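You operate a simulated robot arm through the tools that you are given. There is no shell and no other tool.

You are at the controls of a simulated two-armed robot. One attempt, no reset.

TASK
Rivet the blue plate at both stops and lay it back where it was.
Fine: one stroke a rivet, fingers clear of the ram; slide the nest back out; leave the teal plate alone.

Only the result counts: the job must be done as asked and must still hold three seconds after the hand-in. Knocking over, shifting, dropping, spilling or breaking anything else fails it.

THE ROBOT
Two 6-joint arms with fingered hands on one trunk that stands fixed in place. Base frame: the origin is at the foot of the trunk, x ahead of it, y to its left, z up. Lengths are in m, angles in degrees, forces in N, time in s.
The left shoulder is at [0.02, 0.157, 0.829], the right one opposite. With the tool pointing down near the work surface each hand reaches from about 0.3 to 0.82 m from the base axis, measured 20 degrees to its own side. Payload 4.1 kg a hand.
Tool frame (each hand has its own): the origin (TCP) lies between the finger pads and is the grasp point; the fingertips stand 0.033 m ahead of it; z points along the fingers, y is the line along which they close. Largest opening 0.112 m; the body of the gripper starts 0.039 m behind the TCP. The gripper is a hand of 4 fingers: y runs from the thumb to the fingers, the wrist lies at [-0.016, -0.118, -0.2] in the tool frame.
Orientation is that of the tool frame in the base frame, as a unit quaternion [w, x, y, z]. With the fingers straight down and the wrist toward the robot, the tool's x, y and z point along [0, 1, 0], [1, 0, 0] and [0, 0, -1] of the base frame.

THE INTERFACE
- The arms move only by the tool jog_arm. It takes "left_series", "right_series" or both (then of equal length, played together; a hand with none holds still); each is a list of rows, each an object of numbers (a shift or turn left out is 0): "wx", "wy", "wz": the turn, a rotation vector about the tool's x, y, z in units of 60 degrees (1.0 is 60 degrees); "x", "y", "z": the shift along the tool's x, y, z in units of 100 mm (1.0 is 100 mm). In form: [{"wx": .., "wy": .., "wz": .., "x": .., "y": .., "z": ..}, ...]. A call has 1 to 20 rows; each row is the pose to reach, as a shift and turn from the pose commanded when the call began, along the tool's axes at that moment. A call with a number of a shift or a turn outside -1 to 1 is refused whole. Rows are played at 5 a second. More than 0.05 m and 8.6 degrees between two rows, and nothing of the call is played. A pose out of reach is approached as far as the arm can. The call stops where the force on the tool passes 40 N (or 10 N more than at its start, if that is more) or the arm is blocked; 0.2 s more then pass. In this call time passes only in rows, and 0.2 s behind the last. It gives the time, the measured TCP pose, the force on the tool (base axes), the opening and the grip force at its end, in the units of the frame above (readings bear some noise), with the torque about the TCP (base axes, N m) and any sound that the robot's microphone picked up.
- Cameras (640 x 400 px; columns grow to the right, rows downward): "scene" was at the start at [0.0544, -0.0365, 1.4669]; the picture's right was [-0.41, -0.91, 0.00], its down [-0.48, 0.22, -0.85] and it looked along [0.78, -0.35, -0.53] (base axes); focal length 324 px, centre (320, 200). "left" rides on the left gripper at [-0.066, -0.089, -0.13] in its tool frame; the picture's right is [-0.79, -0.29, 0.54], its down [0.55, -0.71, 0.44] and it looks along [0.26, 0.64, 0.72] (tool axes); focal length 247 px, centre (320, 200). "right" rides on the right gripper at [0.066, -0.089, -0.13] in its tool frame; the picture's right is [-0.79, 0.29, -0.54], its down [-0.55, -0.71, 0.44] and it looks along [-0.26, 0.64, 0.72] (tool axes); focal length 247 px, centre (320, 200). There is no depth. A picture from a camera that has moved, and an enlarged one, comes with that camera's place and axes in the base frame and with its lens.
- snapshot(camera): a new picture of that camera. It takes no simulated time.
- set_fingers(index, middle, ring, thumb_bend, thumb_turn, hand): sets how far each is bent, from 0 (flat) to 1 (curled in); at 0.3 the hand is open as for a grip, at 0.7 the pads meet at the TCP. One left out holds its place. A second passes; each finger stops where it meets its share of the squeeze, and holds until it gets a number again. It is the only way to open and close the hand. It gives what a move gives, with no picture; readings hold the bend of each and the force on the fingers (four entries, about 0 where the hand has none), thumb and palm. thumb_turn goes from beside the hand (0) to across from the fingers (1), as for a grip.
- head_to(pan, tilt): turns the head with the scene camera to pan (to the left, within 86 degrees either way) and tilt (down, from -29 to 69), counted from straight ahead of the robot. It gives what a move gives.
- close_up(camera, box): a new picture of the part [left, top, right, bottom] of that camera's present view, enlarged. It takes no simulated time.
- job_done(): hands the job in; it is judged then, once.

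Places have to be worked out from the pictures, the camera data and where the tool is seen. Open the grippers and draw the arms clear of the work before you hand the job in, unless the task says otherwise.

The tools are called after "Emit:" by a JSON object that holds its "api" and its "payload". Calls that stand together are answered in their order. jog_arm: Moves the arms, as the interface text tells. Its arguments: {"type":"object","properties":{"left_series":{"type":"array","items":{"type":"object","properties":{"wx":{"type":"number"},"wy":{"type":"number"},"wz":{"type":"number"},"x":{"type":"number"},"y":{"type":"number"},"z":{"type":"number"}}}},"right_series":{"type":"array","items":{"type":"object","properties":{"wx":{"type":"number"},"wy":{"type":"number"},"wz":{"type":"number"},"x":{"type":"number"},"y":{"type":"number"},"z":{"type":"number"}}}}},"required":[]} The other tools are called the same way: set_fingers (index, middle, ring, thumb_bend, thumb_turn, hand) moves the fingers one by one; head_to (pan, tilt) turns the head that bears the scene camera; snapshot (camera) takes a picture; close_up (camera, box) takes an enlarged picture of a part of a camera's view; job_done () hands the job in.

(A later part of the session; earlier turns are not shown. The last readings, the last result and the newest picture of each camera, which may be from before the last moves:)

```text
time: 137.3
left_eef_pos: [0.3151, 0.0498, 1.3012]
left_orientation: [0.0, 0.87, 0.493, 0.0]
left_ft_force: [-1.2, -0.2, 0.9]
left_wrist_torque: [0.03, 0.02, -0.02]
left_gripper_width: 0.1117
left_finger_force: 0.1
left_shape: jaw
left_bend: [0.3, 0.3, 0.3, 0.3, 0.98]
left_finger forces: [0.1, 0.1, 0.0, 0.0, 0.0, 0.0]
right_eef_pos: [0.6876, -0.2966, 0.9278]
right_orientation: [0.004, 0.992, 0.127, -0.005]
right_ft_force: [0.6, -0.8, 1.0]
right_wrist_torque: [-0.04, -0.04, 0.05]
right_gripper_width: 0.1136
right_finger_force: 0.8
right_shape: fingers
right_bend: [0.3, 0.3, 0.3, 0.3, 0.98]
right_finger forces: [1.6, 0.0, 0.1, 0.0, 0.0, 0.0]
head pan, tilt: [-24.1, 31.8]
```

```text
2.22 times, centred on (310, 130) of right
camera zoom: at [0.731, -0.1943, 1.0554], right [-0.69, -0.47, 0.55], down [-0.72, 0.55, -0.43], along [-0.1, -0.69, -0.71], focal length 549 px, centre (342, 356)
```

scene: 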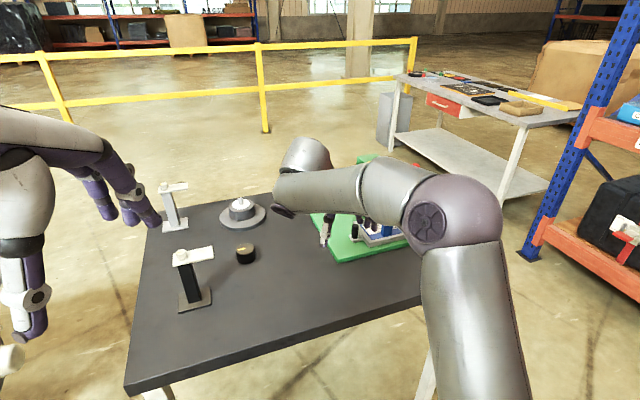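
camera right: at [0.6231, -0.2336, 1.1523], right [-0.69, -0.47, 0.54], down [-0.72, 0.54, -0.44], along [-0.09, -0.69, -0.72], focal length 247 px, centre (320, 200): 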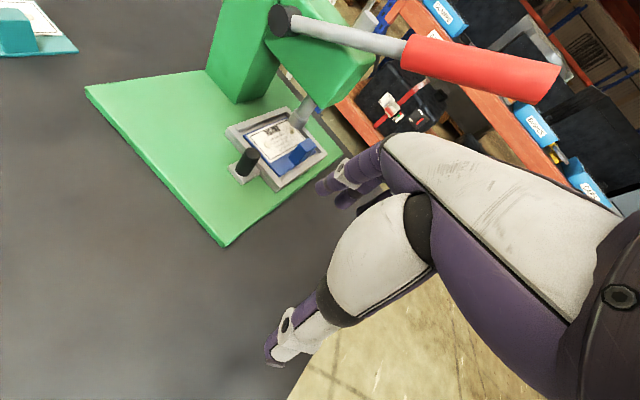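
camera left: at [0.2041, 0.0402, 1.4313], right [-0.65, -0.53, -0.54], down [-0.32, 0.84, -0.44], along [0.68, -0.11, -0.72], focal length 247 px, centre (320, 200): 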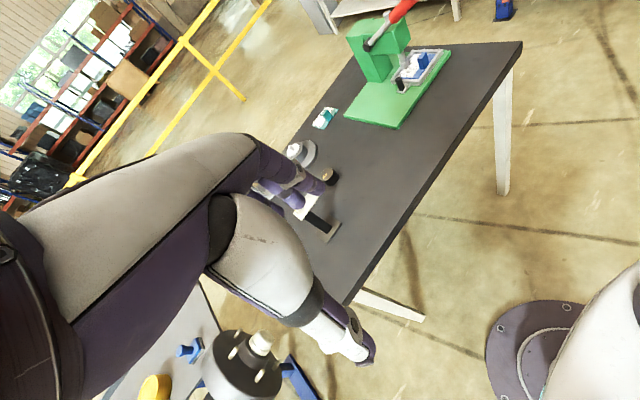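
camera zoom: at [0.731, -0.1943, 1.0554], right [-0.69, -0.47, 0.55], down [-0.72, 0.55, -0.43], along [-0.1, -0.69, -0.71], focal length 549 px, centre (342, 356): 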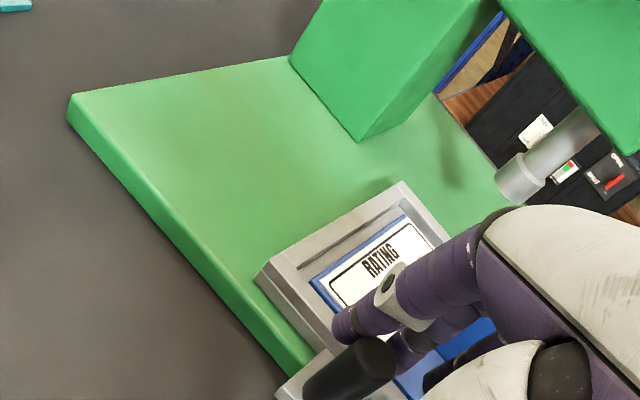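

By reckoning the nest is now within 1 mm of its original out position. I'll nudge 3 mm more to check for the end stop.

Emit:
{"api": "jog_arm", "payload": {"right_series": [{"x": 0.005, "y": -0.014}, {"x": 0.01, "y": -0.028}]}}

Emit:
{"api": "close_up", "payload": {"camera": "right", "box": [180, 40, 440, 220]}}

```text
time: 137.9
left_eef_pos: [0.3158, 0.0507, 1.3023]
left_orientation: [0.0, 0.87, 0.492, -0.001]
left_ft_force: [1.0, 0.1, -0.5]
left_wrist_torque: [0.01, 0.01, 0.01]
left_gripper_width: 0.1116
left_finger_force: 0.1
left_shape: jaw
left_bend: [0.3, 0.3, 0.3, 0.3, 0.98]
left_finger forces: [0.0, 0.1, 0.1, 0.0, 0.1, 0.0]
right_eef_pos: [0.6881, -0.2952, 0.9273]
right_orientation: [0.004, 0.992, 0.126, -0.005]
right_ft_force: [0.1, -1.2, 0.3]
right_wrist_torque: [-0.1, -0.04, 0.01]
right_gripper_width: 0.1141
right_finger_force: 0.4
right_shape: fingers
right_bend: [0.29, 0.3, 0.3, 0.3, 0.98]
right_finger forces: [1.4, 0.0, 0.1, 0.0, 0.1, 0.1]
head pan, tilt: [-24.1, 31.8]
```

```text
2.22 times, centred on (310, 130) of right
camera zoom: at [0.7315, -0.1917, 1.0557], right [-0.69, -0.47, 0.55], down [-0.72, 0.55, -0.43], along [-0.1, -0.69, -0.71], focal length 549 px, centre (342, 356)
```

zoom: 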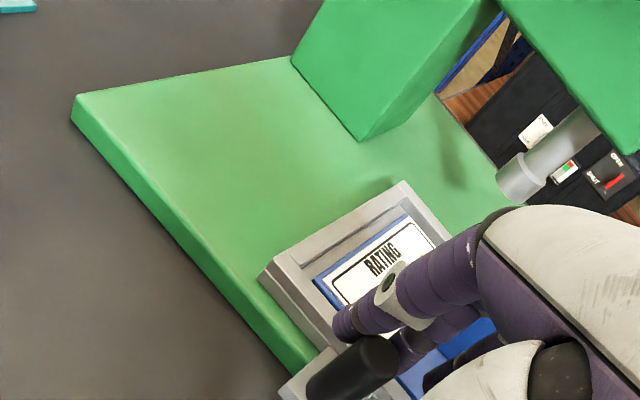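

I'll push 3 mm more to see whether the force builds against an end stop.

Emit:
{"api": "jog_arm", "payload": {"right_series": [{"x": 0.005, "y": -0.014}, {"x": 0.01, "y": -0.028}]}}

Emit:
{"api": "close_up", "payload": {"camera": "right", "box": [180, 40, 440, 220]}}

```text
time: 138.5
left_eef_pos: [0.3151, 0.051, 1.3019]
left_orientation: [0.001, 0.871, 0.492, 0.0]
left_ft_force: [-0.1, -0.3, 0.6]
left_wrist_torque: [0.03, -0.01, 0.02]
left_gripper_width: 0.1117
left_finger_force: 0.1
left_shape: jaw
left_bend: [0.3, 0.3, 0.3, 0.3, 0.98]
left_finger forces: [0.0, 0.0, 0.0, 0.0, 0.0, 0.1]
right_eef_pos: [0.6889, -0.292, 0.9268]
right_orientation: [0.003, 0.992, 0.126, -0.006]
right_ft_force: [1.4, -3.3, 0.7]
right_wrist_torque: [-0.05, -0.03, 0.05]
right_gripper_width: 0.1152
right_finger_force: 1.3
right_shape: fingers
right_bend: [0.29, 0.3, 0.3, 0.3, 0.98]
right_finger forces: [2.4, 0.5, 0.1, 0.0, 0.0, 0.0]
head pan, tilt: [-24.1, 31.8]
```

```text
2.22 times, centred on (310, 130) of right
camera zoom: at [0.7319, -0.1887, 1.0556], right [-0.69, -0.47, 0.55], down [-0.72, 0.55, -0.43], along [-0.1, -0.69, -0.71], focal length 549 px, centre (342, 356)
```

zoom: 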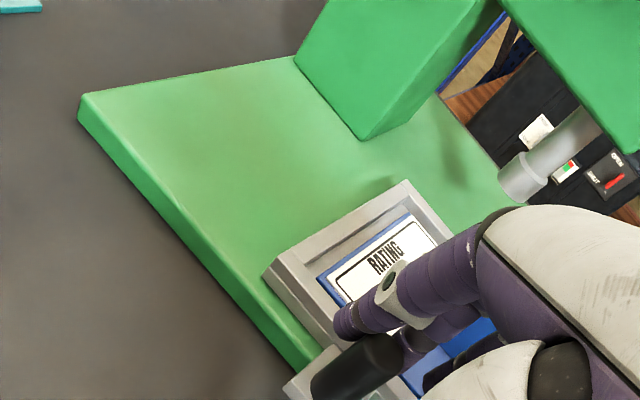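

The force now builds and the nest has stopped moving, so it is at its out stop. I'll withdraw the fingers and look at the plate for pickup.

Emit:
{"api": "jog_arm", "payload": {"right_series": [{"x": -0.02, "y": 0.057}, {"x": -0.039, "y": 0.114}, {"x": -0.22, "y": 0.067}, {"x": -0.4, "y": 0.02}, {"x": -0.58, "y": -0.026}, {"x": -0.76, "y": -0.072}, {"x": -0.86, "y": -0.1}]}}

Emit:
{"api": "jog_arm", "payload": {"right_series": [{"y": -0.05, "z": -0.25}, {"y": -0.1, "z": -0.5}, {"y": -0.15, "z": -0.75}, {"y": -0.2, "z": -1.0}]}}

Emit:
{"api": "snapshot", "payload": {"camera": "scene"}}

Emit:
{"api": "close_up", "payload": {"camera": "right", "box": [200, 80, 400, 240]}}

```text
time: 140.1
left_eef_pos: [0.3154, 0.0501, 1.3022]
left_orientation: [0.0, 0.87, 0.493, 0.0]
left_ft_force: [0.2, 0.1, 0.0]
left_wrist_torque: [0.03, 0.02, 0.0]
left_gripper_width: 0.1117
left_finger_force: 0.1
left_shape: jaw
left_bend: [0.3, 0.3, 0.3, 0.3, 0.98]
left_finger forces: [0.1, 0.1, 0.0, 0.0, 0.0, 0.0]
right_eef_pos: [0.6019, -0.3035, 0.9278]
right_orientation: [0.004, 0.992, 0.127, -0.006]
right_ft_force: [0.7, 0.4, 0.1]
right_wrist_torque: [0.0, -0.03, -0.02]
right_gripper_width: 0.1129
right_finger_force: 0.0
right_shape: fingers
right_bend: [0.3, 0.3, 0.3, 0.3, 0.98]
right_finger forces: [0.1, 0.0, 0.1, 0.0, 0.1, 0.1]
head pan, tilt: [-24.1, 31.8]
```

```text
time: 141.1
left_eef_pos: [0.3163, 0.0509, 1.301]
left_orientation: [0.0, 0.87, 0.493, 0.0]
left_ft_force: [-0.7, -0.3, 0.0]
left_wrist_torque: [0.01, 0.03, 0.01]
left_gripper_width: 0.1115
left_finger_force: 0.0
left_shape: jaw
left_bend: [0.3, 0.3, 0.3, 0.3, 0.98]
left_finger forces: [0.1, 0.1, 0.1, 0.1, 0.0, 0.0]
right_eef_pos: [0.5984, -0.2829, 1.0274]
right_orientation: [0.003, 0.992, 0.127, -0.005]
right_ft_force: [1.0, -0.6, -0.1]
right_wrist_torque: [0.01, 0.01, 0.01]
right_gripper_width: 0.113
right_finger_force: 0.0
right_shape: fingers
right_bend: [0.3, 0.3, 0.3, 0.3, 0.98]
right_finger forces: [0.0, 0.1, 0.0, 0.0, 0.0, 0.0]
head pan, tilt: [-24.1, 31.8]
```

```text
taken
```

scene: 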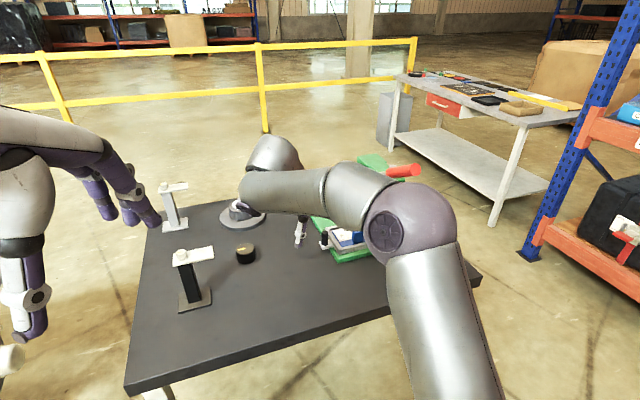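

```text
2.50 times, centred on (300, 160) of right
camera zoom: at [0.6418, -0.1805, 1.1569], right [-0.69, -0.47, 0.55], down [-0.72, 0.55, -0.43], along [-0.1, -0.69, -0.71], focal length 617 px, centre (370, 300)
```

zoom: 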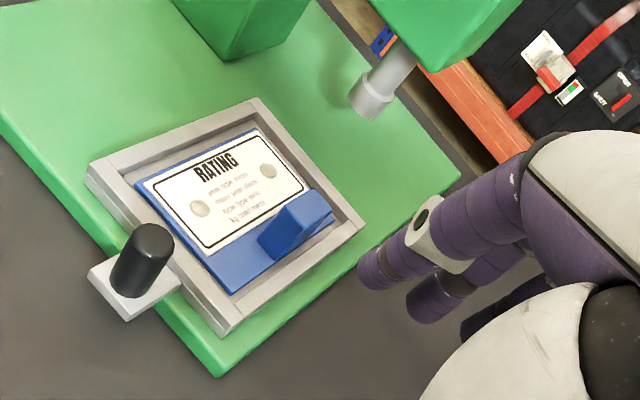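

The nest is back at its original out position. I'll zoom in on the plate and handle block for the pickup.

Emit:
{"api": "close_up", "payload": {"camera": "right", "box": [230, 120, 350, 200]}}

Emit:
{"api": "close_up", "payload": {"camera": "scene", "box": [310, 210, 390, 260]}}

Emit:
{"api": "close_up", "payload": {"camera": "left", "box": [350, 50, 446, 130]}}

```text
5.00 times, centred on (290, 160) of right
camera zoom: at [0.6418, -0.1805, 1.1569], right [-0.69, -0.47, 0.55], down [-0.72, 0.55, -0.43], along [-0.1, -0.69, -0.71], focal length 1235 px, centre (470, 400)
```

zoom: 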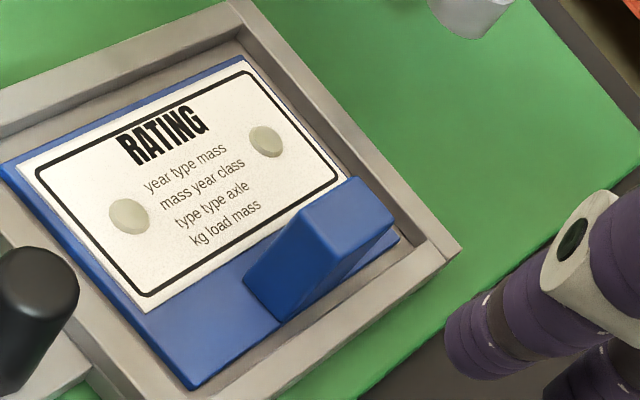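

```text
8.00 times, centred on (350, 235) of scene
camera zoom: at [0.0546, -0.0366, 1.4669], right [-0.41, -0.91, 0.0], down [-0.48, 0.22, -0.85], along [0.78, -0.35, -0.53], focal length 2588 px, centre (80, -80)
```

zoom: 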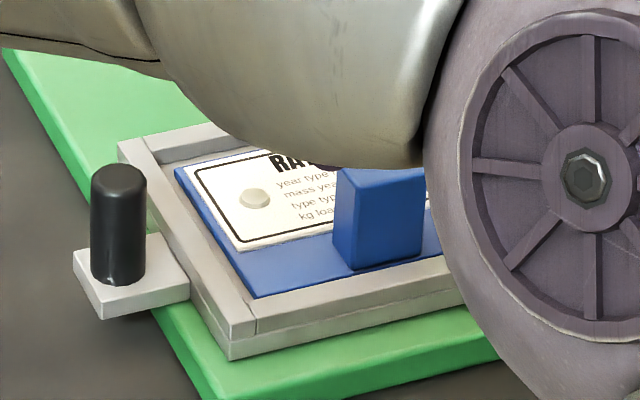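

```text
5.00 times, centred on (398, 90) of left
camera zoom: at [0.2051, 0.0402, 1.4311], right [-0.65, -0.53, -0.54], down [-0.32, 0.84, -0.44], along [0.68, -0.11, -0.72], focal length 1235 px, centre (-70, 750)
```

zoom: 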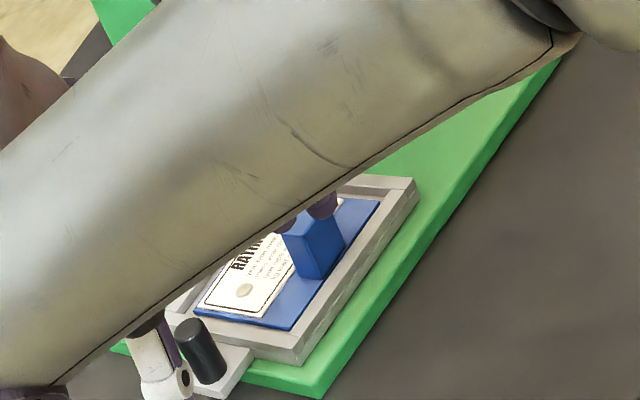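

The block centre is near (0.673, −0.430) with its top at about 0.915, and the plate sits almost exactly as I released it. I'll preset the release-time opening and approach with the same yaw as when I released it.

Emit:
{"api": "set_fingers", "payload": {"hand": "right", "index": 0.42, "middle": 0.42, "ring": 0.3, "thumb_bend": 0.42}}

Emit:
{"api": "jog_arm", "payload": {"right_series": [{"x": 0.06, "y": 0.2, "z": 0.05, "wz": 0.02}, {"x": 0.12, "y": 0.4, "z": 0.1, "wz": 0.04}, {"x": 0.19, "y": 0.6, "z": 0.2, "wz": 0.06}, {"x": 0.25, "y": 0.8, "z": 0.3, "wz": 0.08}, {"x": 0.31, "y": 0.98, "z": 0.38, "wz": 0.107}]}}

Emit:
{"api": "close_up", "payload": {"camera": "right", "box": [180, 100, 400, 280]}}

```text
time: 142.1
left_eef_pos: [0.3141, 0.0505, 1.3018]
left_orientation: [0.0, 0.87, 0.492, -0.001]
left_ft_force: [-0.6, -0.1, 0.5]
left_wrist_torque: [0.02, -0.01, 0.01]
left_gripper_width: 0.1117
left_finger_force: 0.1
left_shape: jaw
left_bend: [0.3, 0.3, 0.3, 0.3, 0.98]
left_finger forces: [0.1, 0.0, 0.0, 0.0, 0.1, 0.0]
right_eef_pos: [0.5985, -0.2831, 1.0281]
right_orientation: [0.003, 0.992, 0.127, -0.005]
right_ft_force: [-0.2, 0.8, 0.0]
right_wrist_torque: [0.05, 0.01, 0.02]
right_gripper_width: 0.0806
right_finger_force: 0.1
right_shape: fingers
right_bend: [0.42, 0.42, 0.3, 0.42, 0.99]
right_finger forces: [0.0, 0.1, 0.0, 0.0, 0.1, 0.1]
head pan, tilt: [-24.1, 31.8]
```

```text
time: 143.3
left_eef_pos: [0.3153, 0.0499, 1.3022]
left_orientation: [0.0, 0.871, 0.492, 0.0]
left_ft_force: [-0.4, 0.0, -0.4]
left_wrist_torque: [-0.02, -0.01, -0.02]
left_gripper_width: 0.1114
left_finger_force: 0.1
left_shape: jaw
left_bend: [0.3, 0.3, 0.3, 0.3, 0.98]
left_finger forces: [0.1, 0.0, 0.0, 0.1, 0.1, 0.0]
right_eef_pos: [0.6526, -0.3703, 0.99]
right_orientation: [0.004, 0.997, 0.071, -0.006]
right_ft_force: [0.5, 0.4, 0.0]
right_wrist_torque: [0.01, -0.02, 0.01]
right_gripper_width: 0.0806
right_finger_force: 0.1
right_shape: fingers
right_bend: [0.42, 0.42, 0.3, 0.42, 0.99]
right_finger forces: [0.0, 0.0, 0.0, 0.0, 0.1, 0.0]
head pan, tilt: [-24.1, 31.8]
```

```text
2.22 times, centred on (290, 190) of right
camera zoom: at [0.7075, -0.2731, 1.1187], right [-0.74, -0.39, 0.55], down [-0.65, 0.62, -0.43], along [-0.17, -0.68, -0.71], focal length 549 px, centre (387, 222)
```

zoom: 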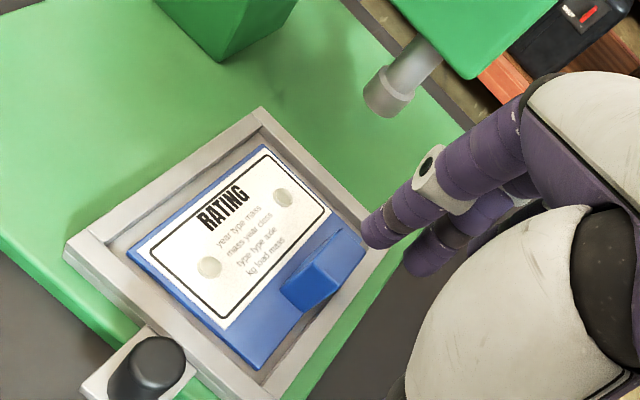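

I'll move over the block, removing a 0.8° residual tilt on the way, and check before descending.

Emit:
{"api": "jog_arm", "payload": {"right_series": [{"x": 0.03, "y": 0.15, "z": 0.06, "wx": 0.002, "wy": 0.004}, {"x": 0.06, "y": 0.3, "z": 0.12, "wx": 0.004, "wy": 0.008}, {"x": 0.1, "y": 0.47, "z": 0.2, "wx": 0.006, "wy": 0.012}, {"x": 0.127, "y": 0.626, "z": 0.26, "wx": 0.0068, "wy": 0.012}]}}

Emit:
{"api": "close_up", "payload": {"camera": "right", "box": [200, 140, 400, 300]}}

Emit:
{"api": "close_up", "payload": {"camera": "left", "box": [360, 60, 440, 126]}}

```text
time: 144.3
left_eef_pos: [0.3147, 0.0508, 1.3018]
left_orientation: [0.001, 0.87, 0.492, 0.0]
left_ft_force: [0.7, -0.8, 0.1]
left_wrist_torque: [0.0, 0.03, 0.03]
left_gripper_width: 0.1116
left_finger_force: 0.0
left_shape: jaw
left_bend: [0.3, 0.3, 0.3, 0.3, 0.98]
left_finger forces: [0.0, 0.0, 0.0, 0.1, 0.1, 0.0]
right_eef_pos: [0.6741, -0.4318, 0.9631]
right_orientation: [-0.001, 0.997, 0.071, 0.0]
right_ft_force: [0.9, 0.3, 0.7]
right_wrist_torque: [-0.01, 0.0, 0.03]
right_gripper_width: 0.0805
right_finger_force: 0.0
right_shape: fingers
right_bend: [0.42, 0.42, 0.3, 0.42, 0.99]
right_finger forces: [0.0, 0.1, 0.0, 0.1, 0.1, 0.0]
head pan, tilt: [-24.1, 31.8]
```

```text
2.50 times, centred on (300, 220) of right
camera zoom: at [0.7269, -0.3344, 1.0936], right [-0.74, -0.4, 0.54], down [-0.65, 0.63, -0.44], along [-0.16, -0.67, -0.72], focal length 617 px, centre (370, 150)
```

zoom: 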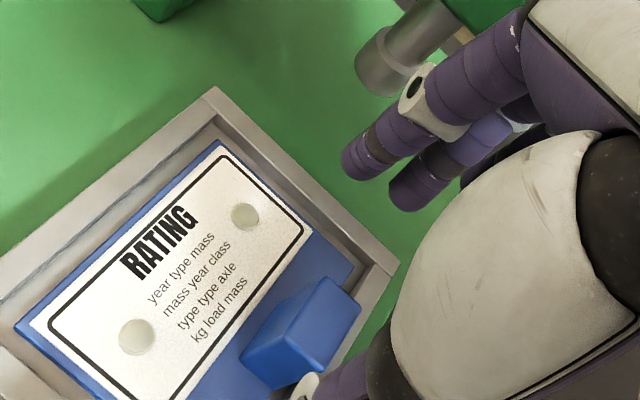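

```text
6.06 times, centred on (400, 93) of left
camera zoom: at [0.2049, 0.0405, 1.4311], right [-0.65, -0.53, -0.54], down [-0.32, 0.84, -0.44], along [0.68, -0.11, -0.72], focal length 1497 px, centre (-165, 848)
```

zoom: 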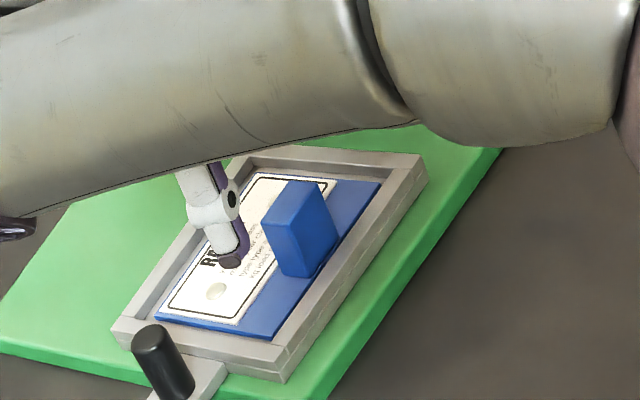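

The block centre measures (0.673, −0.4295), matching the previous good grasp geometry. I'll descend 42 mm.

Emit:
{"api": "jog_arm", "payload": {"right_series": [{"z": 0.1, "y": -0.01}, {"z": 0.2, "y": -0.015}, {"z": 0.3, "y": -0.02}, {"z": 0.4, "y": -0.02}]}}

Emit:
{"api": "close_up", "payload": {"camera": "right", "box": [200, 140, 400, 300]}}

Emit:
{"api": "close_up", "payload": {"camera": "left", "box": [360, 60, 440, 126]}}

```text
time: 145.3
left_eef_pos: [0.3146, 0.0509, 1.302]
left_orientation: [0.0, 0.87, 0.492, 0.0]
left_ft_force: [0.0, -0.3, -0.3]
left_wrist_torque: [-0.01, 0.02, 0.03]
left_gripper_width: 0.112
left_finger_force: 0.1
left_shape: jaw
left_bend: [0.3, 0.3, 0.3, 0.3, 0.98]
left_finger forces: [0.0, 0.0, 0.0, 0.0, 0.0, 0.1]
right_eef_pos: [0.6746, -0.4289, 0.9236]
right_orientation: [0.0, 0.998, 0.07, 0.001]
right_ft_force: [0.1, 0.7, 0.3]
right_wrist_torque: [-0.03, 0.01, 0.0]
right_gripper_width: 0.0803
right_finger_force: 0.0
right_shape: fingers
right_bend: [0.42, 0.42, 0.3, 0.42, 0.99]
right_finger forces: [0.1, 0.1, 0.0, 0.1, 0.0, 0.1]
head pan, tilt: [-24.1, 31.8]
```

```text
2.50 times, centred on (300, 220) of right
camera zoom: at [0.7268, -0.3322, 1.0537], right [-0.74, -0.4, 0.54], down [-0.65, 0.63, -0.44], along [-0.16, -0.67, -0.72], focal length 617 px, centre (370, 150)
```

zoom: 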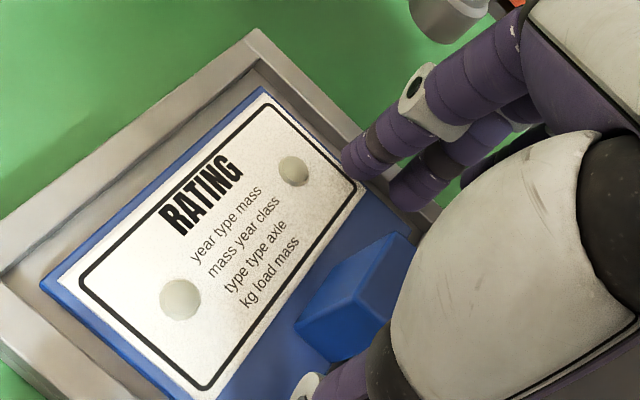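

```text
6.06 times, centred on (400, 93) of left
camera zoom: at [0.2049, 0.0403, 1.4311], right [-0.65, -0.53, -0.54], down [-0.32, 0.84, -0.44], along [0.68, -0.11, -0.72], focal length 1497 px, centre (-165, 848)
```

zoom: 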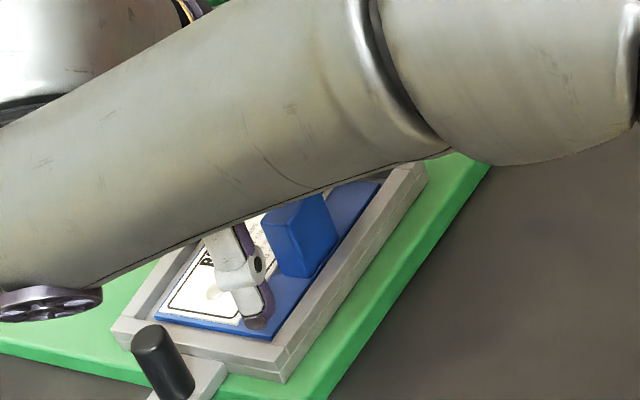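

The geometry matches the release picture. I'll lower 2 mm and close index, middle and thumb as before.

Emit:
{"api": "jog_arm", "payload": {"right_series": [{"z": 0.01}, {"z": 0.02}]}}

Emit:
{"api": "set_fingers", "payload": {"hand": "right", "index": 0.75, "middle": 0.75, "ring": 0.3, "thumb_bend": 0.75, "thumb_turn": 1.0}}

Emit:
{"api": "close_up", "payload": {"camera": "right", "box": [200, 140, 400, 300]}}

Emit:
{"api": "close_up", "payload": {"camera": "left", "box": [360, 60, 440, 126]}}

```text
time: 145.9
left_eef_pos: [0.3146, 0.0506, 1.302]
left_orientation: [0.0, 0.87, 0.492, 0.0]
left_ft_force: [0.4, -0.1, 0.2]
left_wrist_torque: [0.03, 0.02, 0.01]
left_gripper_width: 0.1119
left_finger_force: 0.1
left_shape: jaw
left_bend: [0.3, 0.3, 0.3, 0.3, 0.98]
left_finger forces: [0.0, 0.1, 0.1, 0.0, 0.0, 0.1]
right_eef_pos: [0.6739, -0.4286, 0.9222]
right_orientation: [0.0, 0.998, 0.069, 0.0]
right_ft_force: [0.6, -0.1, 0.2]
right_wrist_torque: [0.0, 0.02, -0.01]
right_gripper_width: 0.0803
right_finger_force: 0.1
right_shape: fingers
right_bend: [0.42, 0.42, 0.3, 0.42, 0.99]
right_finger forces: [0.1, 0.0, 0.0, 0.0, 0.0, 0.0]
head pan, tilt: [-24.1, 31.8]
```

```text
time: 146.9
left_eef_pos: [0.316, 0.0514, 1.3016]
left_orientation: [0.0, 0.87, 0.492, 0.0]
left_ft_force: [0.2, 0.4, -0.3]
left_wrist_torque: [-0.03, 0.01, -0.02]
left_gripper_width: 0.1118
left_finger_force: 0.1
left_shape: jaw
left_bend: [0.3, 0.3, 0.3, 0.3, 0.98]
left_finger forces: [0.1, 0.1, 0.0, 0.0, 0.1, 0.0]
right_eef_pos: [0.6743, -0.4288, 0.9211]
right_orientation: [0.0, 0.997, 0.071, 0.0]
right_ft_force: [-0.5, 0.1, 0.6]
right_wrist_torque: [0.01, 0.07, 0.02]
right_gripper_width: 0.0138
right_finger_force: 16.5
right_shape: fingers
right_bend: [0.73, 0.64, 0.3, 0.64, 1.0]
right_finger forces: [7.2, 10.6, 0.1, 0.0, 15.1, 0.1]
head pan, tilt: [-24.1, 31.8]
```

```text
2.50 times, centred on (300, 220) of right
camera zoom: at [0.7267, -0.3324, 1.0521], right [-0.74, -0.4, 0.54], down [-0.65, 0.63, -0.44], along [-0.16, -0.67, -0.72], focal length 617 px, centre (370, 150)
```

zoom: 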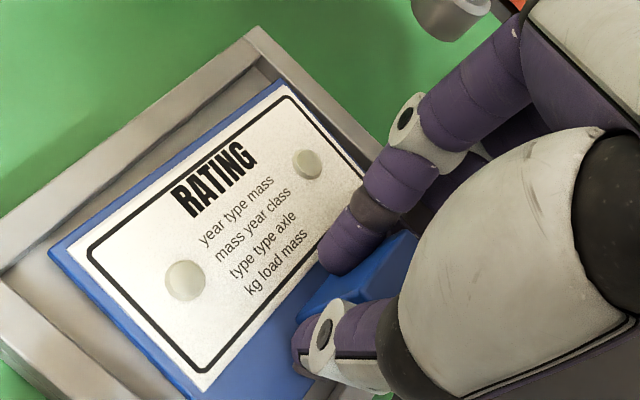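

```text
6.06 times, centred on (400, 93) of left
camera zoom: at [0.205, 0.0403, 1.4311], right [-0.65, -0.53, -0.54], down [-0.32, 0.84, -0.44], along [0.68, -0.11, -0.72], focal length 1497 px, centre (-165, 848)
```

zoom: 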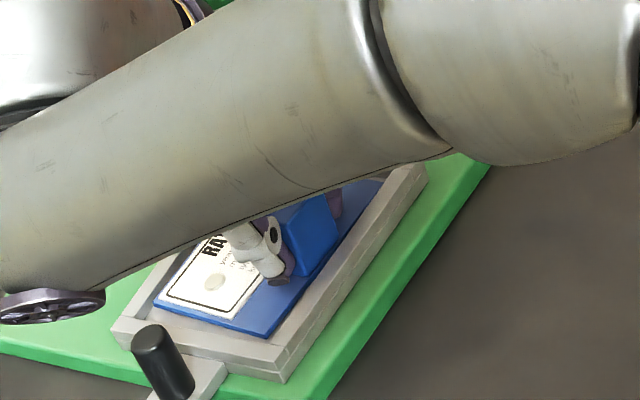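

The same grasp as before: index 7, middle 10.6, thumb 15 N. I'll lift gently straight up 38 mm.

Emit:
{"api": "jog_arm", "payload": {"right_series": [{"z": -0.05}, {"z": -0.12}, {"z": -0.2}, {"z": -0.29}, {"z": -0.38}]}}

Emit:
{"api": "close_up", "payload": {"camera": "right", "box": [150, 100, 400, 330]}}

Emit:
{"api": "close_up", "payload": {"camera": "left", "box": [340, 50, 450, 130]}}

```text
time: 148.1
left_eef_pos: [0.3139, 0.0516, 1.3017]
left_orientation: [-0.001, 0.87, 0.493, 0.0]
left_ft_force: [-0.4, -0.3, 0.0]
left_wrist_torque: [-0.04, 0.03, 0.03]
left_gripper_width: 0.1119
left_finger_force: 0.2
left_shape: jaw
left_bend: [0.3, 0.3, 0.3, 0.3, 0.98]
left_finger forces: [0.1, 0.0, 0.0, 0.1, 0.0, 0.1]
right_eef_pos: [0.6736, -0.4293, 0.9607]
right_orientation: [0.0, 0.998, 0.071, 0.0]
right_ft_force: [0.0, 0.4, -1.0]
right_wrist_torque: [0.0, -0.02, -0.01]
right_gripper_width: 0.0132
right_finger_force: 16.4
right_shape: fingers
right_bend: [0.73, 0.64, 0.3, 0.64, 1.0]
right_finger forces: [7.2, 10.8, 0.0, 0.0, 15.0, 0.1]
head pan, tilt: [-24.1, 31.8]
```

```text
1.74 times, centred on (275, 215) of right
camera zoom: at [0.7266, -0.3328, 1.09], right [-0.74, -0.4, 0.54], down [-0.65, 0.63, -0.43], along [-0.16, -0.67, -0.72], focal length 430 px, centre (398, 174)
```

zoom: 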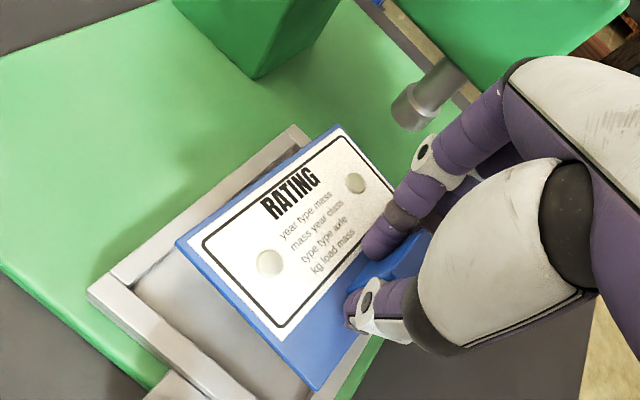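

```text
5.00 times, centred on (395, 90) of left
camera zoom: at [0.2051, 0.0402, 1.4311], right [-0.65, -0.53, -0.54], down [-0.32, 0.84, -0.44], along [0.68, -0.11, -0.72], focal length 1235 px, centre (-55, 750)
```

zoom: 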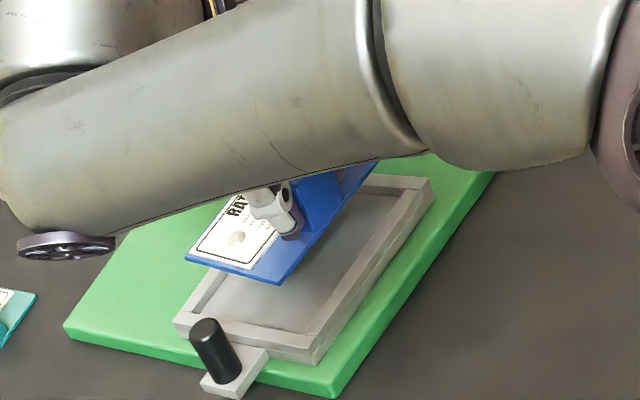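

The plate came up cleanly with both rivets set, and the nest stayed put. I'll carry it back along the reverse path, rising before crossing the knob.

Emit:
{"api": "jog_arm", "payload": {"right_series": [{"x": -0.015, "y": -0.036, "z": -0.08}, {"x": -0.03, "y": -0.08, "z": -0.17}, {"x": -0.05, "y": -0.13, "z": -0.29}, {"x": -0.07, "y": -0.17, "z": -0.41}, {"x": -0.09, "y": -0.22, "z": -0.52}, {"x": -0.17, "y": -0.41, "z": -0.52}, {"x": -0.256, "y": -0.607, "z": -0.52}]}}

Emit:
{"api": "jog_arm", "payload": {"right_series": [{"x": -0.06, "y": -0.19}, {"x": -0.13, "y": -0.38}, {"x": -0.19, "y": -0.57}, {"x": -0.25, "y": -0.76}, {"x": -0.318, "y": -0.955}]}}

Emit:
{"api": "jog_arm", "payload": {"right_series": [{"x": -0.08, "y": -0.19}, {"x": -0.16, "y": -0.38}, {"x": -0.24, "y": -0.57}, {"x": -0.316, "y": -0.753}]}}

Emit:
{"api": "close_up", "payload": {"camera": "right", "box": [150, 140, 350, 330]}}

Emit:
{"api": "close_up", "payload": {"camera": "scene", "box": [230, 210, 350, 300]}}

Emit:
{"api": "snapshot", "payload": {"camera": "scene"}}

```text
time: 149.7
left_eef_pos: [0.3155, 0.0518, 1.3025]
left_orientation: [0.0, 0.87, 0.493, 0.0]
left_ft_force: [0.5, -0.2, 0.4]
left_wrist_torque: [0.0, -0.02, 0.01]
left_gripper_width: 0.1116
left_finger_force: 0.0
left_shape: jaw
left_bend: [0.3, 0.3, 0.3, 0.3, 0.98]
left_finger forces: [0.0, 0.0, 0.1, 0.0, 0.1, 0.0]
right_eef_pos: [0.6396, -0.3733, 1.012]
right_orientation: [0.0, 0.998, 0.07, 0.0]
right_ft_force: [0.0, 0.1, -1.5]
right_wrist_torque: [0.03, 0.0, 0.03]
right_gripper_width: 0.0135
right_finger_force: 16.8
right_shape: fingers
right_bend: [0.73, 0.64, 0.3, 0.64, 1.0]
right_finger forces: [7.1, 10.8, 0.0, 0.0, 14.9, 0.0]
head pan, tilt: [-24.1, 31.8]
```

```text
time: 150.9
left_eef_pos: [0.3153, 0.0512, 1.3015]
left_orientation: [-0.001, 0.87, 0.492, 0.0]
left_ft_force: [-0.3, -0.7, 0.2]
left_wrist_torque: [0.0, 0.05, -0.03]
left_gripper_width: 0.1115
left_finger_force: 0.1
left_shape: jaw
left_bend: [0.3, 0.3, 0.3, 0.3, 0.98]
left_finger forces: [0.1, 0.1, 0.0, 0.0, 0.0, 0.0]
right_eef_pos: [0.5956, -0.2824, 1.0116]
right_orientation: [0.0, 0.997, 0.071, 0.001]
right_ft_force: [-0.1, -0.6, -1.9]
right_wrist_torque: [0.0, 0.04, -0.04]
right_gripper_width: 0.0133
right_finger_force: 16.0
right_shape: fingers
right_bend: [0.73, 0.64, 0.3, 0.64, 1.0]
right_finger forces: [7.2, 10.8, 0.0, 0.1, 14.8, 0.0]
head pan, tilt: [-24.1, 31.8]
```

```text
time: 151.9
left_eef_pos: [0.3144, 0.0513, 1.3013]
left_orientation: [0.0, 0.87, 0.493, 0.0]
left_ft_force: [0.6, 0.7, 0.0]
left_wrist_torque: [0.03, -0.01, -0.01]
left_gripper_width: 0.1121
left_finger_force: 0.0
left_shape: jaw
left_bend: [0.3, 0.3, 0.3, 0.3, 0.98]
left_finger forces: [0.1, 0.1, 0.0, 0.0, 0.0, 0.0]
right_eef_pos: [0.5524, -0.2122, 1.0113]
right_orientation: [-0.001, 0.997, 0.071, 0.001]
right_ft_force: [1.1, -0.7, -1.7]
right_wrist_torque: [0.02, 0.06, 0.0]
right_gripper_width: 0.013
right_finger_force: 16.3
right_shape: fingers
right_bend: [0.73, 0.64, 0.3, 0.64, 1.0]
right_finger forces: [7.1, 10.8, 0.0, 0.0, 14.8, 0.0]
head pan, tilt: [-24.1, 31.8]
```

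```text
2.11 times, centred on (250, 235) of right
camera zoom: at [0.6058, -0.1162, 1.1423], right [-0.74, -0.4, 0.54], down [-0.65, 0.63, -0.44], along [-0.16, -0.67, -0.72], focal length 520 px, centre (467, 126)
```

zoom: 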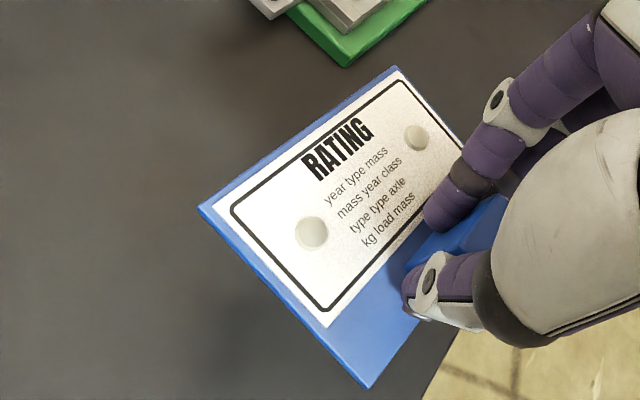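

```text
4.44 times, centred on (290, 255) of scene
camera zoom: at [0.0546, -0.0368, 1.4669], right [-0.41, -0.91, 0.0], down [-0.48, 0.22, -0.85], along [0.78, -0.35, -0.53], focal length 1438 px, centre (453, -44)
```

zoom: 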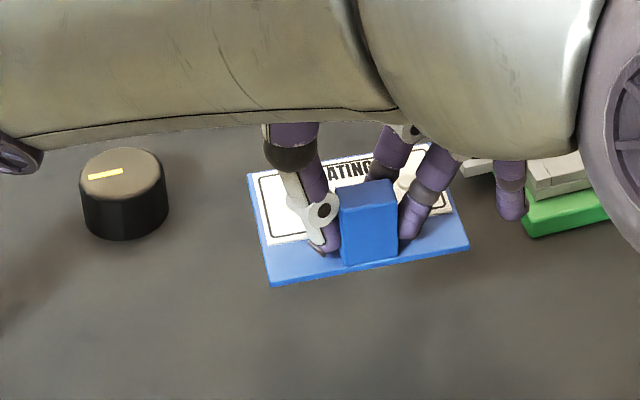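

```text
taken
```

scene: 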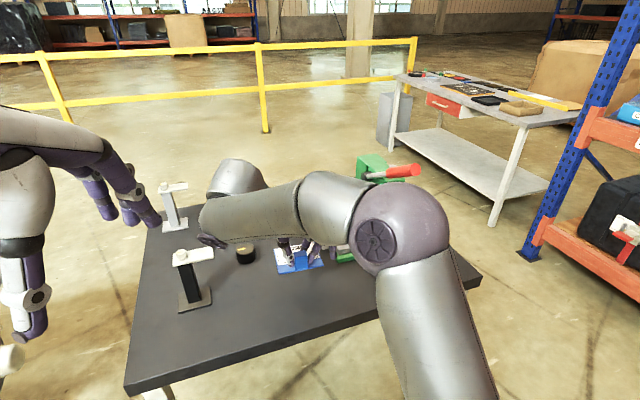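

In hand, the plate is level with yaw ≈ −9.2° and centre (0.5786, −0.218). The original was centred near (0.576, −0.204) at yaw ≈ −4.3°. I'll rotate and shift accordingly, and lower to about 1 cm above the table.

Emit:
{"api": "jog_arm", "payload": {"right_series": [{"wz": -0.03, "y": -0.04, "z": 0.1}, {"wz": -0.06, "y": -0.08, "z": 0.25}, {"wz": -0.082, "x": -0.008, "y": -0.121, "z": 0.4}, {"wz": -0.082, "x": -0.008, "y": -0.121, "z": 0.6}, {"wz": -0.082, "x": -0.008, "y": -0.121, "z": 0.8}, {"wz": -0.082, "x": -0.008, "y": -0.121, "z": 0.97}]}}

Emit:
{"api": "close_up", "payload": {"camera": "scene", "box": [264, 272, 328, 312]}}

Emit:
{"api": "close_up", "payload": {"camera": "right", "box": [150, 140, 350, 330]}}

```text
time: 153.3
left_eef_pos: [0.3151, 0.0509, 1.3025]
left_orientation: [0.0, 0.871, 0.492, -0.001]
left_ft_force: [-0.4, 0.5, 1.0]
left_wrist_torque: [0.01, 0.02, 0.0]
left_gripper_width: 0.1116
left_finger_force: 0.1
left_shape: jaw
left_bend: [0.3, 0.3, 0.3, 0.3, 0.98]
left_finger forces: [0.0, 0.1, 0.0, 0.0, 0.0, 0.1]
right_eef_pos: [0.5509, -0.2008, 0.9144]
right_orientation: [0.001, 0.993, 0.114, 0.0]
right_ft_force: [0.1, -0.1, -2.3]
right_wrist_torque: [0.01, 0.0, -0.03]
right_gripper_width: 0.013
right_finger_force: 16.4
right_shape: fingers
right_bend: [0.73, 0.64, 0.3, 0.64, 1.0]
right_finger forces: [7.1, 10.8, 0.1, 0.0, 14.8, 0.1]
head pan, tilt: [-24.1, 31.8]
```

```text
10.00 times, centred on (296, 292) of scene
camera zoom: at [0.0544, -0.0365, 1.4669], right [-0.41, -0.91, 0.0], down [-0.48, 0.22, -0.85], along [0.78, -0.35, -0.53], focal length 3236 px, centre (560, -720)
```

zoom: 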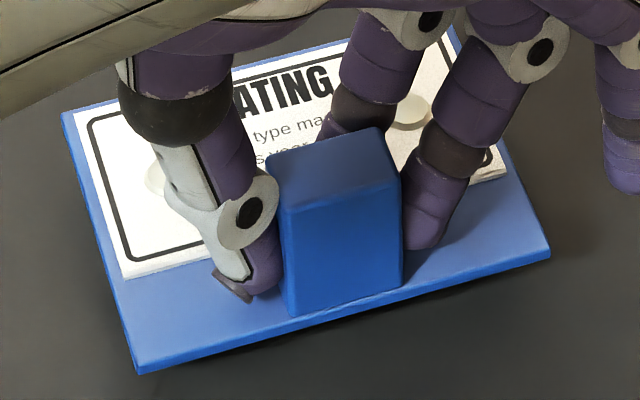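

```text
2.11 times, centred on (250, 235) of right
camera zoom: at [0.5948, -0.0995, 1.0445], right [-0.71, -0.46, 0.54], down [-0.7, 0.57, -0.44], along [-0.11, -0.68, -0.72], focal length 520 px, centre (467, 126)
```

zoom: 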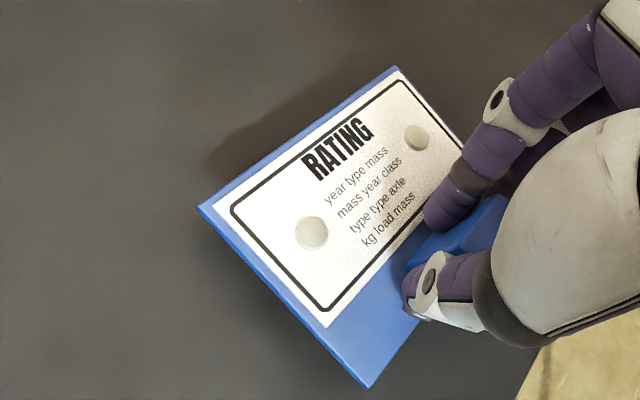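

Projected down to the table, the plate's corners fall within about 2–3 mm of the original picture. I'll correct by (+2.4, −2.9) mm and lower most of the way.

Emit:
{"api": "jog_arm", "payload": {"right_series": [{"x": 0.017, "y": 0.034, "z": 0.03}, {"x": 0.017, "y": 0.034, "z": 0.07}, {"x": 0.017, "y": 0.034, "z": 0.11}, {"x": 0.017, "y": 0.034, "z": 0.14}]}}

Emit:
{"api": "close_up", "payload": {"camera": "scene", "box": [264, 272, 328, 312]}}

```text
time: 154.3
left_eef_pos: [0.3152, 0.0515, 1.302]
left_orientation: [0.0, 0.87, 0.492, 0.0]
left_ft_force: [0.0, 0.5, 0.3]
left_wrist_torque: [-0.02, 0.0, 0.0]
left_gripper_width: 0.1118
left_finger_force: 0.1
left_shape: jaw
left_bend: [0.3, 0.3, 0.3, 0.3, 0.98]
left_finger forces: [0.1, 0.1, 0.0, 0.1, 0.0, 0.0]
right_eef_pos: [0.5529, -0.2042, 0.9004]
right_orientation: [0.001, 0.993, 0.115, 0.0]
right_ft_force: [0.7, 0.7, -1.9]
right_wrist_torque: [-0.02, 0.02, 0.01]
right_gripper_width: 0.0132
right_finger_force: 16.2
right_shape: fingers
right_bend: [0.73, 0.64, 0.3, 0.64, 1.0]
right_finger forces: [7.0, 10.9, 0.0, 0.0, 14.8, 0.0]
head pan, tilt: [-24.1, 31.8]
```

```text
10.00 times, centred on (296, 292) of scene
camera zoom: at [0.0545, -0.0365, 1.4669], right [-0.41, -0.91, 0.0], down [-0.48, 0.22, -0.85], along [0.78, -0.35, -0.53], focal length 3236 px, centre (560, -720)
```

zoom: 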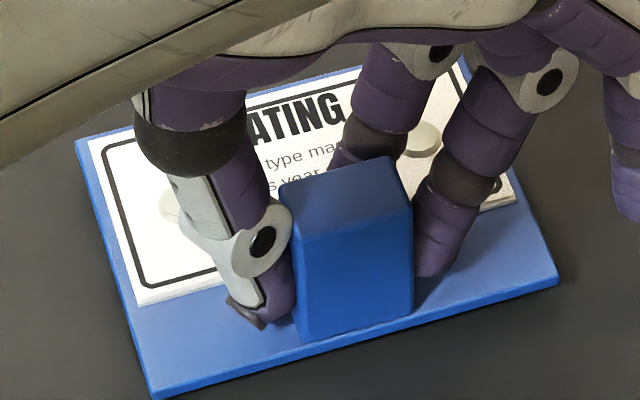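

Nearly there. I'll lower in 1.5 mm steps until it contacts.

Emit:
{"api": "jog_arm", "payload": {"right_series": [{"z": 0.015}, {"z": 0.03}, {"z": 0.04}]}}

Emit:
{"api": "close_up", "payload": {"camera": "scene", "box": [264, 272, 328, 312]}}

```text
time: 155.1
left_eef_pos: [0.316, 0.0506, 1.302]
left_orientation: [0.0, 0.87, 0.492, -0.001]
left_ft_force: [-0.2, -0.7, -0.1]
left_wrist_torque: [0.01, 0.0, -0.01]
left_gripper_width: 0.1118
left_finger_force: 0.0
left_shape: jaw
left_bend: [0.3, 0.3, 0.3, 0.3, 0.98]
left_finger forces: [0.0, 0.1, 0.0, 0.1, 0.0, 0.0]
right_eef_pos: [0.5518, -0.2045, 0.8981]
right_orientation: [0.0, 0.993, 0.114, 0.001]
right_ft_force: [-0.7, -0.4, -1.6]
right_wrist_torque: [0.03, 0.03, 0.03]
right_gripper_width: 0.013
right_finger_force: 15.9
right_shape: fingers
right_bend: [0.73, 0.64, 0.3, 0.64, 1.0]
right_finger forces: [7.0, 10.8, 0.1, 0.0, 14.8, 0.1]
head pan, tilt: [-24.1, 31.8]
```

```text
10.00 times, centred on (296, 292) of scene
camera zoom: at [0.0545, -0.0365, 1.4669], right [-0.41, -0.91, 0.0], down [-0.48, 0.22, -0.85], along [0.78, -0.35, -0.53], focal length 3236 px, centre (560, -720)
```

zoom: 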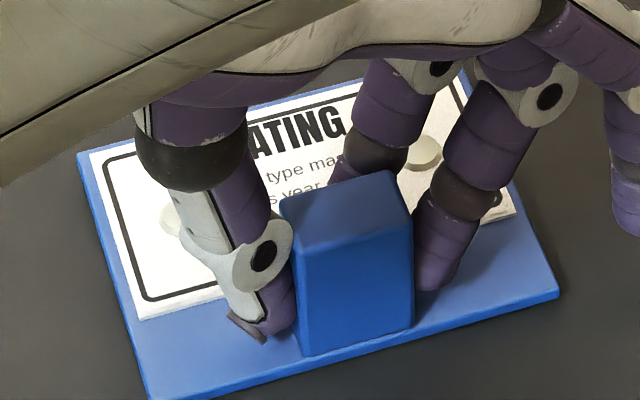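

Emit:
{"api": "jog_arm", "payload": {"right_series": [{"z": 0.01}, {"z": 0.02}]}}

Emit:
{"api": "close_up", "payload": {"camera": "scene", "box": [264, 272, 328, 312]}}

```text
time: 155.7
left_eef_pos: [0.316, 0.0516, 1.3014]
left_orientation: [0.0, 0.87, 0.492, 0.0]
left_ft_force: [-0.5, 0.2, -0.3]
left_wrist_torque: [-0.01, -0.03, 0.0]
left_gripper_width: 0.1117
left_finger_force: 0.1
left_shape: jaw
left_bend: [0.3, 0.3, 0.3, 0.3, 0.98]
left_finger forces: [0.1, 0.0, 0.0, 0.0, 0.0, 0.1]
right_eef_pos: [0.5527, -0.2036, 0.8949]
right_orientation: [0.0, 0.993, 0.114, 0.001]
right_ft_force: [0.6, -0.4, 0.9]
right_wrist_torque: [0.0, 0.02, 0.0]
right_gripper_width: 0.0129
right_finger_force: 17.3
right_shape: fingers
right_bend: [0.73, 0.64, 0.3, 0.64, 1.0]
right_finger forces: [7.8, 11.3, 0.1, 0.1, 15.1, 0.0]
head pan, tilt: [-24.1, 31.8]
```

```text
10.00 times, centred on (296, 292) of scene
camera zoom: at [0.0544, -0.0365, 1.4669], right [-0.41, -0.91, 0.0], down [-0.48, 0.22, -0.85], along [0.78, -0.35, -0.53], focal length 3236 px, centre (560, -720)
```

zoom: 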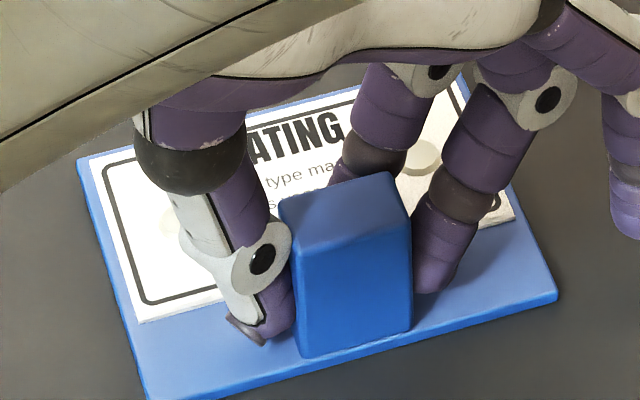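

The plate has touched down (weight off the hand). It's about 3 mm too far and 1° off, so I'll lift 2 mm, correct, and set it down again.

Emit:
{"api": "jog_arm", "payload": {"right_series": [{"z": -0.02}, {"x": -0.017, "y": -0.004, "z": -0.02, "wz": -0.008}, {"x": -0.034, "y": -0.008, "z": -0.02, "wz": -0.015}, {"x": -0.034, "y": -0.008, "z": -0.01, "wz": -0.015}, {"x": -0.034, "y": -0.008, "z": 0.005, "wz": -0.015}]}}

Emit:
{"api": "close_up", "payload": {"camera": "scene", "box": [264, 272, 328, 312]}}

```text
time: 156.9
left_eef_pos: [0.3153, 0.0517, 1.3032]
left_orientation: [0.001, 0.87, 0.492, 0.0]
left_ft_force: [0.1, 0.2, 0.4]
left_wrist_torque: [-0.02, -0.01, -0.01]
left_gripper_width: 0.1115
left_finger_force: 0.1
left_shape: jaw
left_bend: [0.3, 0.3, 0.3, 0.3, 0.98]
left_finger forces: [0.1, 0.0, 0.0, 0.0, 0.1, 0.1]
right_eef_pos: [0.5487, -0.2033, 0.8949]
right_orientation: [0.0, 0.993, 0.122, 0.0]
right_ft_force: [1.7, 0.5, 2.2]
right_wrist_torque: [0.01, 0.02, 0.0]
right_gripper_width: 0.0129
right_finger_force: 17.9
right_shape: fingers
right_bend: [0.73, 0.64, 0.3, 0.64, 1.0]
right_finger forces: [8.1, 11.6, 0.0, 0.0, 15.6, 0.1]
head pan, tilt: [-24.1, 31.8]
```

```text
10.00 times, centred on (296, 292) of scene
camera zoom: at [0.0544, -0.0365, 1.4669], right [-0.41, -0.91, 0.0], down [-0.48, 0.22, -0.85], along [0.78, -0.35, -0.53], focal length 3236 px, centre (560, -720)
```

zoom: 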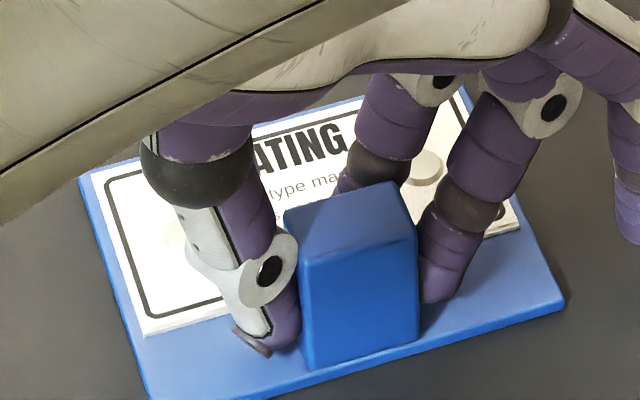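

The corners are now within about 1–2 mm of the original. I'll release.

Emit:
{"api": "set_fingers", "payload": {"hand": "right", "index": 0.42, "middle": 0.42, "ring": 0.3, "thumb_bend": 0.42}}

Emit:
{"api": "close_up", "payload": {"camera": "scene", "box": [264, 272, 328, 312]}}

Emit:
{"api": "close_up", "payload": {"camera": "right", "box": [150, 140, 350, 330]}}

```text
time: 157.9
left_eef_pos: [0.3156, 0.0513, 1.3026]
left_orientation: [0.0, 0.87, 0.493, 0.0]
left_ft_force: [-1.2, 0.8, -0.7]
left_wrist_torque: [0.03, 0.01, -0.03]
left_gripper_width: 0.1119
left_finger_force: 0.1
left_shape: jaw
left_bend: [0.3, 0.3, 0.3, 0.3, 0.98]
left_finger forces: [0.0, 0.0, 0.0, 0.0, 0.0, 0.0]
right_eef_pos: [0.5502, -0.2033, 0.8944]
right_orientation: [0.0, 0.993, 0.122, 0.0]
right_ft_force: [1.6, 0.1, -0.9]
right_wrist_torque: [-0.02, 0.0, 0.0]
right_gripper_width: 0.0792
right_finger_force: 0.1
right_shape: fingers
right_bend: [0.42, 0.42, 0.3, 0.42, 0.99]
right_finger forces: [0.0, 0.0, 0.0, 0.0, 0.1, 0.0]
head pan, tilt: [-24.1, 31.8]
```

```text
10.00 times, centred on (296, 292) of scene
camera zoom: at [0.0544, -0.0365, 1.4669], right [-0.41, -0.91, 0.0], down [-0.48, 0.22, -0.85], along [0.78, -0.35, -0.53], focal length 3236 px, centre (560, -720)
```

zoom: 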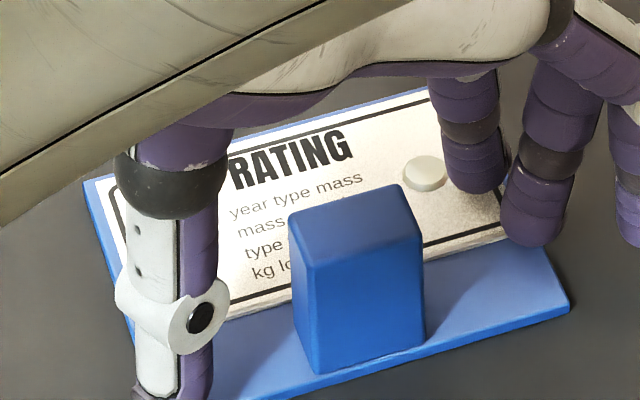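

```text
2.11 times, centred on (250, 235) of right
camera zoom: at [0.5921, -0.102, 1.0248], right [-0.7, -0.47, 0.54], down [-0.71, 0.56, -0.44], along [-0.09, -0.69, -0.72], focal length 520 px, centre (467, 126)
```

zoom: 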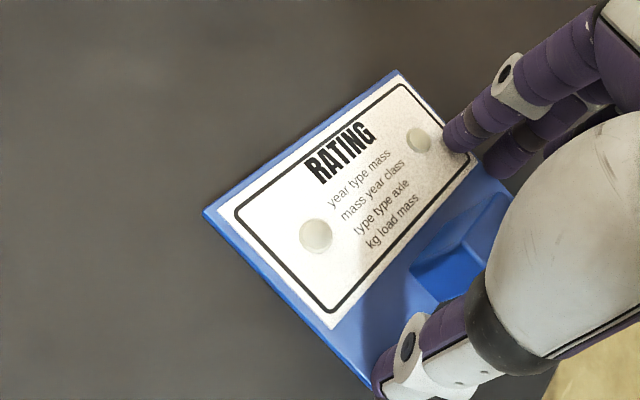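

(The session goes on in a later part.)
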